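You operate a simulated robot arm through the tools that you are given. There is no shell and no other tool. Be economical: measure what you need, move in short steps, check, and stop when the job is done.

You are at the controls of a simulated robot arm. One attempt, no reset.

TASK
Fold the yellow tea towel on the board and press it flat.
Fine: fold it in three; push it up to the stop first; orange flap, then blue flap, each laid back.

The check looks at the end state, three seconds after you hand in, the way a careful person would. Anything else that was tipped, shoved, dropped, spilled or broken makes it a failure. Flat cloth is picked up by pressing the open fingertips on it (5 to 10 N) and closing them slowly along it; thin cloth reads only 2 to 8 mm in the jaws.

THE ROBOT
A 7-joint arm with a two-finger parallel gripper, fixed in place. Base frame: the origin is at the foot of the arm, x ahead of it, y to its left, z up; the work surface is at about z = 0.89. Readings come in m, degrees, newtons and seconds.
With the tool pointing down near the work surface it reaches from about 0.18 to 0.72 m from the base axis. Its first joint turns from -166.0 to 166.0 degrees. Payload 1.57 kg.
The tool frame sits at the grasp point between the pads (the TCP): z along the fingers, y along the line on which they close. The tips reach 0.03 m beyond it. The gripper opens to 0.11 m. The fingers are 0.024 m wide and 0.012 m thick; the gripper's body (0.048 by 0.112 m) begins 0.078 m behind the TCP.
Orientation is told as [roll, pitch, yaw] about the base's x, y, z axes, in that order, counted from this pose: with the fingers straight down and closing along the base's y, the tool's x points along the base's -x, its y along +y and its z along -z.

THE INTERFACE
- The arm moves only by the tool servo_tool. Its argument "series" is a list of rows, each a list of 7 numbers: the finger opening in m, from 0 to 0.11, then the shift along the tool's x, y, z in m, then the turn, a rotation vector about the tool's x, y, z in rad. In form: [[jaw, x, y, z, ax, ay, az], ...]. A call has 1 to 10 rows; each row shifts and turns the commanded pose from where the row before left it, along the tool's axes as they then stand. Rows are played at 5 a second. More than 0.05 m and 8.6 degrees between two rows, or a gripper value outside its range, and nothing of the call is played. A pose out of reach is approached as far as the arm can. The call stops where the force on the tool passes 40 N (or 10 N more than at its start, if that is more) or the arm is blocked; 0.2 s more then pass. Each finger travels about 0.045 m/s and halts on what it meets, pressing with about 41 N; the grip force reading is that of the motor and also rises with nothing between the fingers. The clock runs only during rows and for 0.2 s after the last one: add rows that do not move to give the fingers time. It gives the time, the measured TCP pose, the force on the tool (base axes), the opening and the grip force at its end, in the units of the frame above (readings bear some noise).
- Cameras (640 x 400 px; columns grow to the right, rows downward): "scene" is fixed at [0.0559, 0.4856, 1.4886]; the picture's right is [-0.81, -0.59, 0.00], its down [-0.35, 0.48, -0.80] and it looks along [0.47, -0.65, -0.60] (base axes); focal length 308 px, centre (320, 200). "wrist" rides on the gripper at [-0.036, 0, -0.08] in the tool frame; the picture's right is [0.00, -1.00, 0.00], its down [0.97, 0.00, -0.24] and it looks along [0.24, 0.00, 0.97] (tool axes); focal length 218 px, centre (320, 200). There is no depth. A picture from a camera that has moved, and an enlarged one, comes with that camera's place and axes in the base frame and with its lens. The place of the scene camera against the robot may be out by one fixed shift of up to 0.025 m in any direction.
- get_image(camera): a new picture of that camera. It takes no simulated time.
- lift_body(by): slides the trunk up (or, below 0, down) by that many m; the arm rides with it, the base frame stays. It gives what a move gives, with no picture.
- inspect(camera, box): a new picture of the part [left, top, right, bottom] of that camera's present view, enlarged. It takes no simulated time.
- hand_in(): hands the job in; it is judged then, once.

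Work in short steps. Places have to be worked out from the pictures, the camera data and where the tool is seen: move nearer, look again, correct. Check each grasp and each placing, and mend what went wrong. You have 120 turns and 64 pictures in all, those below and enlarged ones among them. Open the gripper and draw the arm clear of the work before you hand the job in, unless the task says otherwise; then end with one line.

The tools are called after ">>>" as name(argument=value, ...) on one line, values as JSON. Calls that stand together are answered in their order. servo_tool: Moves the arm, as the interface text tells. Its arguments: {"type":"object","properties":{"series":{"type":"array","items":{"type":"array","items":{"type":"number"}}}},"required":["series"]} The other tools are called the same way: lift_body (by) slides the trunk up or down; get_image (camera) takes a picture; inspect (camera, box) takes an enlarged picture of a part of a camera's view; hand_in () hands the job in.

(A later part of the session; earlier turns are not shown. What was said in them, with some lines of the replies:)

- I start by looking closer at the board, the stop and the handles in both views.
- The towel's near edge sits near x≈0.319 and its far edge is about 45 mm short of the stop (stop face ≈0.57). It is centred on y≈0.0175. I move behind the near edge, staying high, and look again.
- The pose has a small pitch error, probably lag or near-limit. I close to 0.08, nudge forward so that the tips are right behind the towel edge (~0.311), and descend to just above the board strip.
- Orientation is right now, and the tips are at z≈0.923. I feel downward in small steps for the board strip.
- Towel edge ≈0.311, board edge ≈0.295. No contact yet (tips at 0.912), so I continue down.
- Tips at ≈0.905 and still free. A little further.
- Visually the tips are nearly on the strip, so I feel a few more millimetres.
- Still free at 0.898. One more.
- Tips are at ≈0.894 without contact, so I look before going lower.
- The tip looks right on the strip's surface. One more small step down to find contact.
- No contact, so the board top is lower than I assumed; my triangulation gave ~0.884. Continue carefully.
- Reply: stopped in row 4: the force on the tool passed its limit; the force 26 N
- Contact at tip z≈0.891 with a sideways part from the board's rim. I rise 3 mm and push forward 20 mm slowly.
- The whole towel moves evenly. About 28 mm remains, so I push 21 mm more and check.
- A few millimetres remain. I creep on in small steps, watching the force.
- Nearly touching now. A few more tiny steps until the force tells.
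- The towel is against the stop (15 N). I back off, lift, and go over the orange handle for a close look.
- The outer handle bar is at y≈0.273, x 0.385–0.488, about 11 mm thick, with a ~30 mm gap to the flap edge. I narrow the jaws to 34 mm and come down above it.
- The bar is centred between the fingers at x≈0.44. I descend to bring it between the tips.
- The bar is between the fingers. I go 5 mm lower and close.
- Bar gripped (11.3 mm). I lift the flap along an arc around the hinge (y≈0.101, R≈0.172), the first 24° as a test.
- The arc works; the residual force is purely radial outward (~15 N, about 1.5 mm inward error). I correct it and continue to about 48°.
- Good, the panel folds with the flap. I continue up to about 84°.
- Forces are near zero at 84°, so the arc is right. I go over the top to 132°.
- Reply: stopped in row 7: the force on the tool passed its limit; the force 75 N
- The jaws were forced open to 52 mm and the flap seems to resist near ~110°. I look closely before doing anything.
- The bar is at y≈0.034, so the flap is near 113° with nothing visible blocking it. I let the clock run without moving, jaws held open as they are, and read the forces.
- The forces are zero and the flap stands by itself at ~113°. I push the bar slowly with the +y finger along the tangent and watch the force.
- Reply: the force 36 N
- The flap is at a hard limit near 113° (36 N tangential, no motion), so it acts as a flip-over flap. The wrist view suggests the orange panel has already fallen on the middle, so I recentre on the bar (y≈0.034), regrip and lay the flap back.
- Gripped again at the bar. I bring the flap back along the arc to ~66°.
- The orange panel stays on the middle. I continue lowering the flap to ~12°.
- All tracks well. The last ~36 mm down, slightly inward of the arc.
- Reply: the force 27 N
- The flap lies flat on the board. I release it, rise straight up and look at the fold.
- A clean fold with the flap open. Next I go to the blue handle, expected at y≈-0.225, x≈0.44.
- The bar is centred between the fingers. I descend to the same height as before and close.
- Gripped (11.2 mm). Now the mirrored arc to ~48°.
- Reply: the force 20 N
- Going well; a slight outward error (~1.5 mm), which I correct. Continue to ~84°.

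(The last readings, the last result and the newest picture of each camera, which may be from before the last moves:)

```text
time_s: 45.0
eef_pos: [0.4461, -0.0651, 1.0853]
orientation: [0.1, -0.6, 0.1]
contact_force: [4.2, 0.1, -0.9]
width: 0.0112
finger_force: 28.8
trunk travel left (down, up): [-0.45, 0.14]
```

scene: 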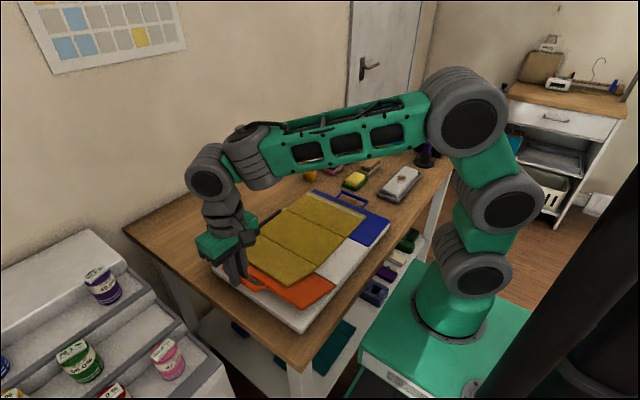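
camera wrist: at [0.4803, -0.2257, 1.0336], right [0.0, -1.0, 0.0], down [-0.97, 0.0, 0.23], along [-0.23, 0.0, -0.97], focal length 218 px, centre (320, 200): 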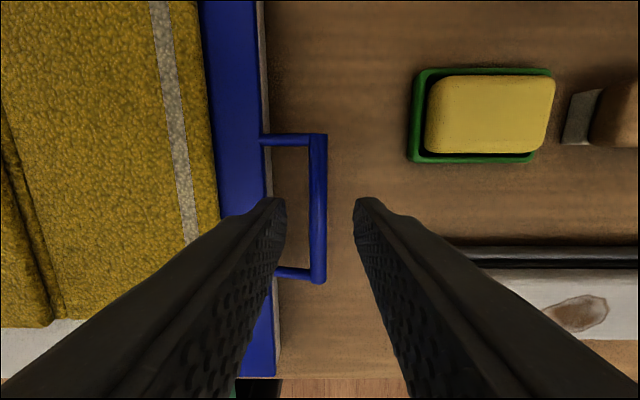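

Near-zero forces at ~86°. I advance to ~109°, short of the hinge's limit, and look.

>>> servo_tool(series=[[0.006, 0, 0.0181, -0.001, 0, 0, 0], [0.006, 0, 0.0181, 0.001, 0, 0, 0], [0.006, 0, 0.0179, 0.0028, 0, 0, 0], [0.006, 0, 0.0146, 0.0038, 0, 0, 0], [0.006, 0, 0, 0, 0, 0, 0]])

>>> inspect(camera="scene", box=[190, 120, 430, 330])

```text
time_s: 46.2
eef_pos: [0.4453, 0.0021, 1.0772]
orientation: [0.0, -0.5, 0.0]
contact_force: [-2.6, 0.6, -0.1]
width: 0.0111
finger_force: 28.7
trunk travel left (down, up): [-0.45, 0.14]
```

```text
1.90 times, centred on (310, 225) of scene
camera zoom: at [0.0559, 0.4856, 1.4886], right [-0.81, -0.59, 0.0], down [-0.35, 0.48, -0.8], along [0.47, -0.65, -0.6], focal length 588 px, centre (339, 152)
```

zoom: 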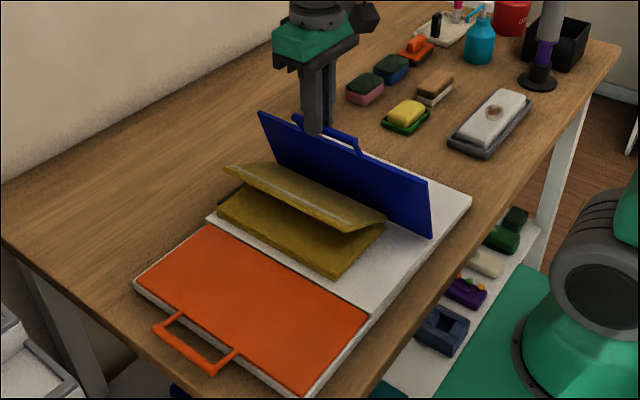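

The blue panel has tipped past the flap and is falling onto the pile. I wait one second and look.

>>> servo_tool(series=[[0.006, 0, 0, 0, 0, 0, 0], [0.006, 0, 0, 0, 0, 0, 0], [0.006, 0, 0, 0, 0, 0, 0], [0.006, 0, 0, 0, 0, 0, 0], [0.006, 0, 0, 0, 0, 0, 0]])

>>> inspect(camera="scene", box=[190, 120, 430, 330])

```text
time_s: 47.5
eef_pos: [0.4466, -0.0006, 1.0782]
orientation: [0.2, -0.6, 0.0]
contact_force: [-6.9, -0.6, -4.2]
width: 0.0111
finger_force: 28.6
trunk travel left (down, up): [-0.45, 0.14]
```

```text
1.90 times, centred on (310, 225) of scene
camera zoom: at [0.0559, 0.4856, 1.4886], right [-0.81, -0.59, 0.0], down [-0.35, 0.48, -0.8], along [0.47, -0.65, -0.6], focal length 588 px, centre (339, 152)
```

zoom: 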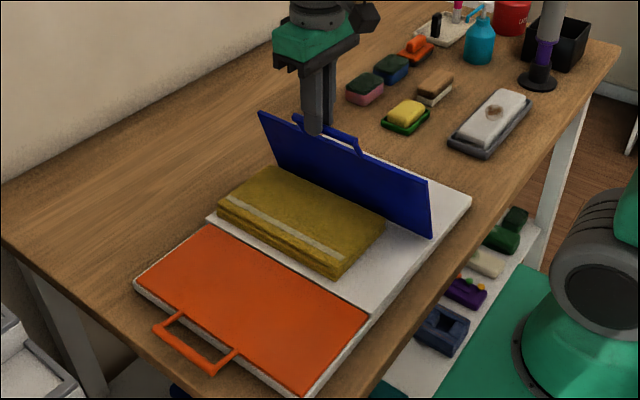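

The blue panel has settled on top. I bring the blue flap back along the arc.

>>> servo_tool(series=[[0.006, 0, -0.0146, -0.0038, 0, 0, 0], [0.006, 0, -0.0179, -0.0028, 0, 0, 0], [0.006, 0, -0.0181, -0.001, 0, 0, 0], [0.006, 0, -0.0181, 0.001, 0, 0, 0], [0.006, 0, -0.0179, 0.0028, 0, 0, 0], [0.006, 0, -0.0175, 0.0047, 0, 0, 0], [0.006, 0, -0.0169, 0.0065, 0, 0, 0], [0.006, 0, -0.0161, 0.0082, 0, 0, 0], [0.006, 0, -0.0152, 0.0099, 0, 0, 0], [0.006, 0, -0.0141, 0.0114, 0, 0, 0]])

>>> servo_tool(series=[[0.006, 0, -0.0128, 0.0128, 0, 0, 0], [0.006, 0, -0.0114, 0.0141, 0, 0, 0], [0.006, 0, -0.0099, 0.0152, 0, 0, 0], [0.006, 0, -0.0082, 0.0161, 0, 0, 0], [0.006, 0, -0.0065, 0.0169, 0, 0, 0], [0.006, 0, -0.0047, 0.0175, 0, 0, 0], [0.006, 0, 0, 0, 0, 0, 0]])

```text
time_s: 49.6
eef_pos: [0.4463, -0.1652, 1.04]
orientation: [0.3, -0.6, 0.0]
contact_force: [1.1, -3.8, 4.2]
width: 0.0115
finger_force: 28.9
trunk travel left (down, up): [-0.45, 0.14]
```

```text
time_s: 51.2
eef_pos: [0.446, -0.2189, 0.9487]
orientation: [0.2, -0.6, 0.0]
contact_force: [-7.1, 2.0, -1.7]
width: 0.0113
finger_force: 28.8
trunk travel left (down, up): [-0.45, 0.14]
```

The flap is at about 12°. I lower it the last part gently.

>>> servo_tool(series=[[0.006, 0, -0.0025, 0.0178, 0, 0, 0], [0.006, 0, -0.0007, 0.012, 0, 0, 0], [0.006, 0, 0, 0.004, 0, 0, 0], [0.006, 0, 0, 0, 0, 0, 0]])

>>> inspect(camera="scene", box=[190, 120, 430, 330])

```text
time_s: 52.2
eef_pos: [0.4471, -0.2234, 0.9152]
orientation: [0.1, -0.6, 0.0]
contact_force: [-6.4, -1.7, -0.4]
width: 0.0111
finger_force: 29.3
trunk travel left (down, up): [-0.45, 0.14]
```

```text
1.90 times, centred on (310, 225) of scene
camera zoom: at [0.0559, 0.4856, 1.4886], right [-0.81, -0.59, 0.0], down [-0.35, 0.48, -0.8], along [0.47, -0.65, -0.6], focal length 588 px, centre (339, 152)
```

zoom: 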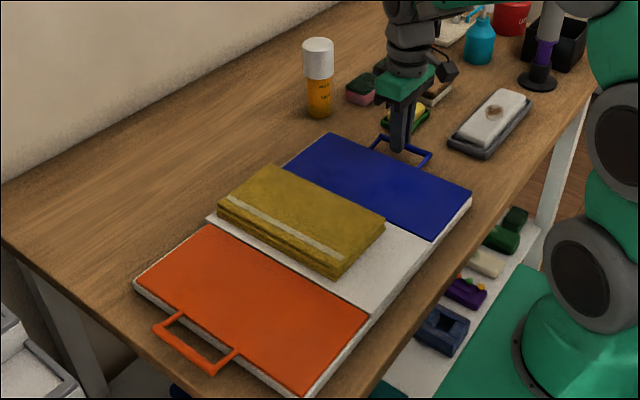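

Almost seated (2 mm above the original height). I lower 3 mm more, release and rise.

>>> servo_tool(series=[[0.006, 0, 0, 0.003, 0, 0, 0], [0.006, 0, 0, 0, 0, 0, 0], [0.034, 0, 0, 0, 0, 0, 0], [0.034, 0, 0, 0, 0, 0, 0], [0.034, 0, 0, -0.02, 0, 0, 0], [0.034, 0, 0, -0.04, 0, 0, 0], [0.034, 0, 0, -0.04, 0, 0, 0], [0.034, 0, 0, 0, 0, 0, 0]])

>>> servo_tool(series=[[0.0, 0, 0.048, -0.005, 0, 0, 0], [0.0, 0, 0.048, -0.005, 0, 0, 0], [0.0, 0, 0.048, -0.005, 0, 0, 0], [0.0, 0, 0.048, -0.005, 0, 0, 0], [0.0, 0, 0.048, -0.005, 0, 0, 0], [0.0, 0, 0, 0, 0, 0, 0]])

>>> get_image(camera="wrist")

>>> inspect(camera="scene", box=[250, 190, 350, 270])

```text
time_s: 54.0
eef_pos: [0.4449, -0.2227, 1.01]
orientation: [0.1, -0.6, 0.1]
contact_force: [0.1, -0.5, 1.0]
width: 0.034
finger_force: 0.0
trunk travel left (down, up): [-0.45, 0.14]
```

```text
time_s: 55.5
eef_pos: [0.4485, 0.017, 1.0384]
orientation: [0.1, -0.6, 0.0]
contact_force: [-0.7, -0.8, -0.1]
width: 0.0
finger_force: 21.6
trunk travel left (down, up): [-0.45, 0.14]
```

```text
23 pictures are left
camera wrist: at [0.483, 0.0168, 1.1197], right [0.0, -1.0, 0.0], down [-0.97, 0.0, 0.23], along [-0.23, 0.0, -0.97], focal length 218 px, centre (320, 200)
```

wrist: 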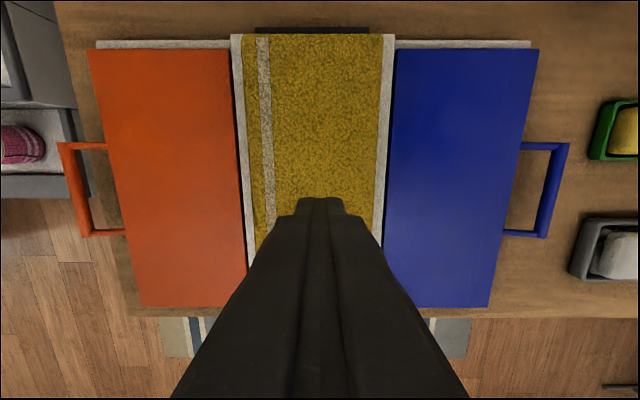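

```text
5.00 times, centred on (300, 230) of scene
camera zoom: at [0.0559, 0.4856, 1.4886], right [-0.81, -0.59, 0.0], down [-0.35, 0.48, -0.8], along [0.47, -0.65, -0.6], focal length 1543 px, centre (420, 50)
```

zoom: 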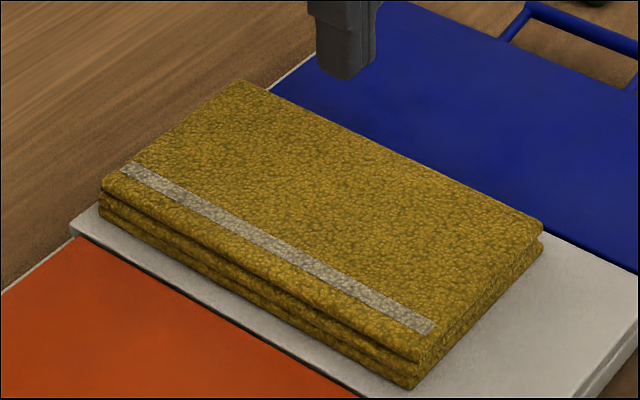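

A neat three-fold up against the stop, both flaps open. Now I press flat: jaws 80 mm apart over the middle, descending to just above the pile.

>>> servo_tool(series=[[0.08, -0.0165, 0.0065, 0, 0, 0, 0], [0.08, 0, 0, 0.02, 0, 0, 0], [0.08, 0, 0, 0.03, 0, 0, 0], [0.08, 0, 0, 0.026, 0, 0, 0], [0.08, 0, 0, 0.003, 0, 0, 0], [0.08, 0, 0, 0.003, 0, 0, 0], [0.08, 0, 0, 0, 0, 0, 0]])

>>> inspect(camera="scene", box=[250, 180, 350, 270])

```text
time_s: 57.0
eef_pos: [0.4626, 0.0233, 0.9575]
orientation: [0.1, -0.7, 0.0]
contact_force: [-0.4, 0.1, -0.8]
width: 0.0801
finger_force: 0.0
trunk travel left (down, up): [-0.45, 0.14]
```

```text
4.44 times, centred on (300, 225) of scene
camera zoom: at [0.0559, 0.4856, 1.4886], right [-0.81, -0.59, 0.0], down [-0.35, 0.48, -0.8], along [0.47, -0.65, -0.6], focal length 1371 px, centre (409, 89)
```

zoom: 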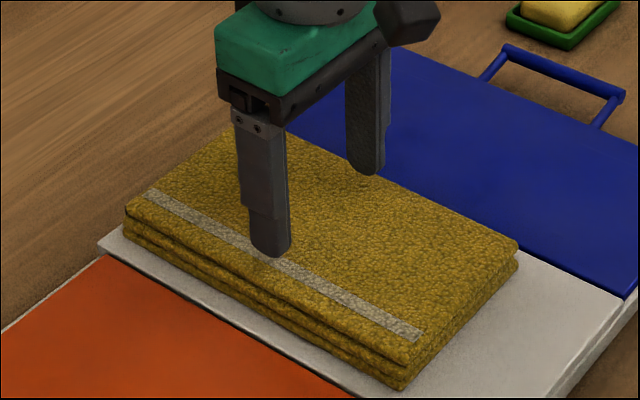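

Positioned over the strip side and the fold side. I press down in small steps until the force shows.

>>> servo_tool(series=[[0.08, 0, 0, 0.003, 0, 0, 0], [0.08, 0, 0, 0.003, 0, 0, 0], [0.08, 0, 0, 0.003, 0, 0, 0], [0.08, 0, 0, 0, 0, 0, 0]])

```text
time_s: 58.0
eef_pos: [0.4629, 0.0235, 0.9472]
orientation: [0.1, -0.7, 0.0]
contact_force: [-0.4, 0.8, -0.1]
width: 0.0799
finger_force: 0.0
trunk travel left (down, up): [-0.45, 0.14]
```

Tips at 0.917 and no contact yet.

>>> servo_tool(series=[[0.08, 0, 0, 0.002, 0, 0, 0], [0.08, 0, 0, 0.002, 0, 0, 0], [0.08, 0, 0, 0.002, 0, 0, 0], [0.08, 0, 0, 0, 0, 0, 0]])

```text
time_s: 59.0
eef_pos: [0.4629, 0.0243, 0.944]
orientation: [0.3, -0.9, 0.0]
contact_force: [-3.0, -1.1, 21.3]
width: 0.0802
finger_force: 0.5
trunk travel left (down, up): [-0.45, 0.14]
```

Pressing with 21 N. I hold for 1 s, then lift and press the near end.

>>> servo_tool(series=[[0.08, 0, 0, 0.0005, 0, 0, 0], [0.08, 0, 0, 0, 0, 0, 0], [0.08, 0, 0, 0, 0, 0, 0], [0.08, 0, 0, 0, 0, 0, 0], [0.08, 0, 0, -0.016, 0, 0, 0], [0.08, 0.035, 0, 0, 0, 0, 0], [0.08, 0.035, 0, 0, 0, 0, 0], [0.08, 0, 0, 0.008, 0, 0, 0], [0.08, 0, 0, 0, 0, 0, 0]])

>>> servo_tool(series=[[0.08, 0, 0, 0.002, 0, 0, 0], [0.08, 0, 0, 0.002, 0, 0, 0], [0.08, 0, 0, 0.002, 0, 0, 0], [0.08, 0, 0, 0.001, 0, 0, 0], [0.08, 0, 0, 0, 0, 0, 0], [0.08, 0, 0, 0, 0, 0, 0], [0.08, 0, 0, 0, 0, 0, 0]])

>>> inspect(camera="scene", box=[250, 180, 350, 270])

```text
time_s: 61.0
eef_pos: [0.393, 0.0255, 0.9467]
orientation: [0.0, -0.6, 0.0]
contact_force: [0.9, -0.1, 0.0]
width: 0.0801
finger_force: 0.1
trunk travel left (down, up): [-0.45, 0.14]
```

```text
time_s: 62.4
eef_pos: [0.3941, 0.0236, 0.9446]
orientation: [0.2, -1.2, 0.0]
contact_force: [-4.1, 0.8, 14.5]
width: 0.08
finger_force: 0.1
trunk travel left (down, up): [-0.45, 0.14]
stopped in row 6: the force on the tool passed its limit (the readings are from after the stop); the commanded pose is now the measured one
```

```text
4.44 times, centred on (300, 225) of scene
camera zoom: at [0.0559, 0.4856, 1.4886], right [-0.81, -0.59, 0.0], down [-0.35, 0.48, -0.8], along [0.47, -0.65, -0.6], focal length 1371 px, centre (409, 89)
```

zoom: 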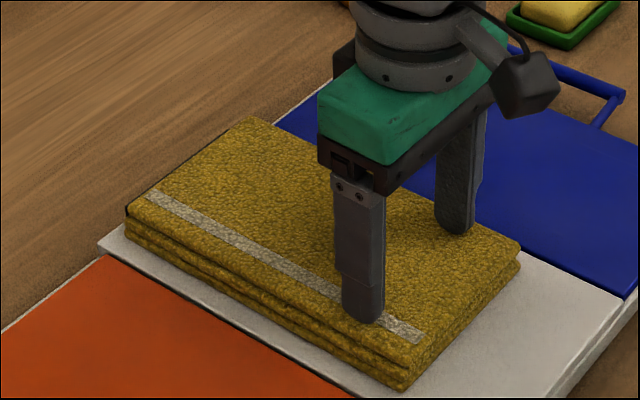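

The near end was pressed to 40 N. Now the far end, a bit more gently.

>>> servo_tool(series=[[0.08, 0, 0, -0.015, 0, 0, 0], [0.08, -0.045, 0, 0, 0, 0, 0], [0.08, -0.045, 0, 0, 0, 0, 0], [0.08, -0.045, 0, 0, 0, 0, 0], [0.08, 0, 0, 0.01, 0, 0, 0], [0.08, 0, 0, 0, 0, 0, 0]])

>>> servo_tool(series=[[0.08, 0, 0, 0.002, 0, 0, 0], [0.08, 0, 0, 0.002, 0, 0, 0], [0.08, 0, 0, 0.0015, 0, 0, 0], [0.08, 0, 0, 0.001, 0, 0, 0], [0.08, 0, 0, 0, 0, 0, 0], [0.08, 0, 0, 0, 0, 0, 0], [0.08, 0, 0, 0, 0, 0, 0]])

```text
time_s: 63.8
eef_pos: [0.5299, 0.0246, 0.9452]
orientation: [0.3, -1.0, 0.1]
contact_force: [-0.8, 0.5, -0.7]
width: 0.0797
finger_force: 0.2
trunk travel left (down, up): [-0.45, 0.14]
```

```text
time_s: 65.4
eef_pos: [0.5293, 0.0263, 0.9443]
orientation: [0.2, -1.2, 0.0]
contact_force: [-2.6, 1.7, 17.8]
width: 0.0799
finger_force: 0.2
trunk travel left (down, up): [-0.45, 0.14]
```

All pressed. I rise and draw the arm clear, then check the end state.

>>> servo_tool(series=[[0.08, 0, 0, -0.02, 0, 0, 0], [0.08, 0, 0, -0.045, 0, 0, 0], [0.08, 0, 0, -0.045, 0, 0, 0], [0.08, 0.02, 0, -0.045, 0, 0, 0], [0.08, 0.03, 0, -0.035, 0, 0, 0], [0.08, 0.03, 0, -0.035, 0, 0, 0], [0.08, 0.02, 0, -0.02, 0, 0, 0], [0.08, 0, 0, 0, 0, 0, 0], [0.08, 0, 0, 0, 0, 0, 0]])

>>> get_image(camera="wrist")

>>> inspect(camera="scene", box=[250, 180, 350, 270])

>>> get_image(camera="scene")

```text
time_s: 67.4
eef_pos: [0.4253, 0.0249, 1.1875]
orientation: [0.2, -1.0, 0.0]
contact_force: [-0.1, 0.0, 0.3]
width: 0.0799
finger_force: 0.1
trunk travel left (down, up): [-0.45, 0.14]
```

```text
19 pictures are left
camera wrist: at [0.4617, 0.0228, 1.2679], right [0.0, -1.0, 0.0], down [-0.97, 0.0, 0.22], along [-0.22, 0.0, -0.97], focal length 218 px, centre (320, 200)
```

wrist: 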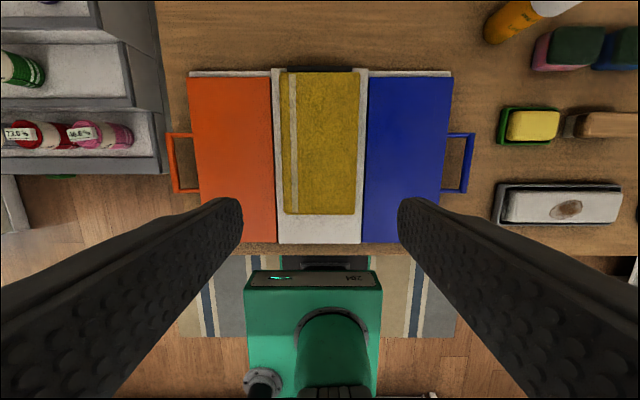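

```text
4.44 times, centred on (300, 225) of scene
camera zoom: at [0.0559, 0.4856, 1.4886], right [-0.81, -0.59, 0.0], down [-0.35, 0.48, -0.8], along [0.47, -0.65, -0.6], focal length 1371 px, centre (409, 89)
```

zoom: 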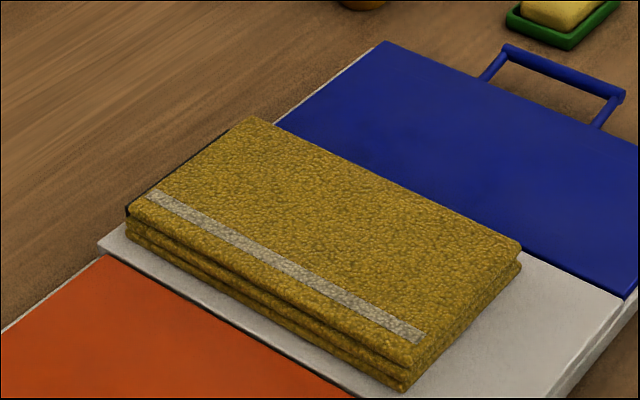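

```text
17 pictures are left
```

scene: 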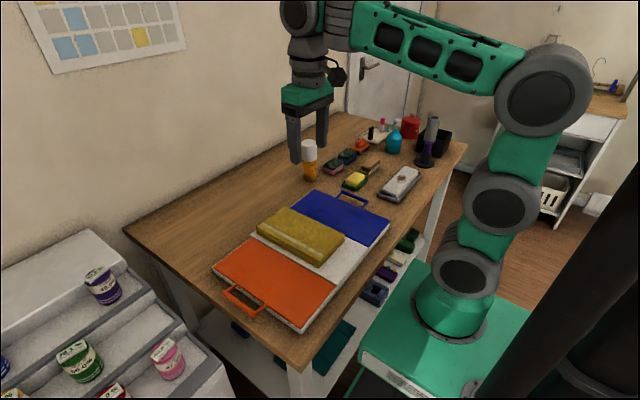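

The board did not shift and nothing else was disturbed. One close check of the fold's edges for springing open.

>>> inspect(camera="scene", box=[275, 215, 350, 270])

>>> inspect(camera="wrist", box=[260, 60, 380, 250])

```text
7.27 times, centred on (312, 242) of scene
camera zoom: at [0.0559, 0.4856, 1.4886], right [-0.81, -0.59, 0.0], down [-0.35, 0.48, -0.8], along [0.47, -0.65, -0.6], focal length 2244 px, centre (374, -109)
```

zoom: 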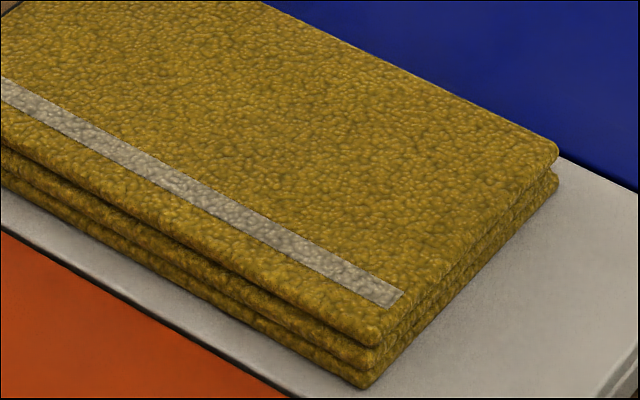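

```text
2.11 times, centred on (320, 155) of wrist
camera zoom: at [0.4617, 0.0228, 1.2679], right [0.0, -1.0, 0.0], down [-0.97, 0.0, 0.22], along [-0.22, 0.0, -0.97], focal length 460 px, centre (320, 295)
```

zoom: 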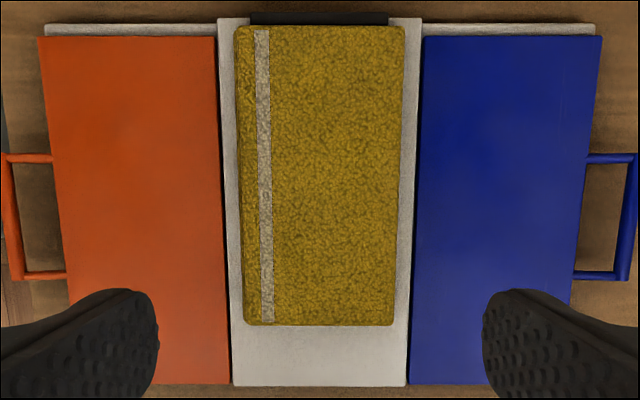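

The three layers are stacked tight, flat and square, up against the stop. Both flaps are laid back and the arm is clear, so I hand in.

>>> hand_in()

```text
The job is handed in.
```

The yellow tea towel is folded in three against the stop and pressed flat; the orange flap then the blue flap were each laid back, and nothing else looks disturbed.
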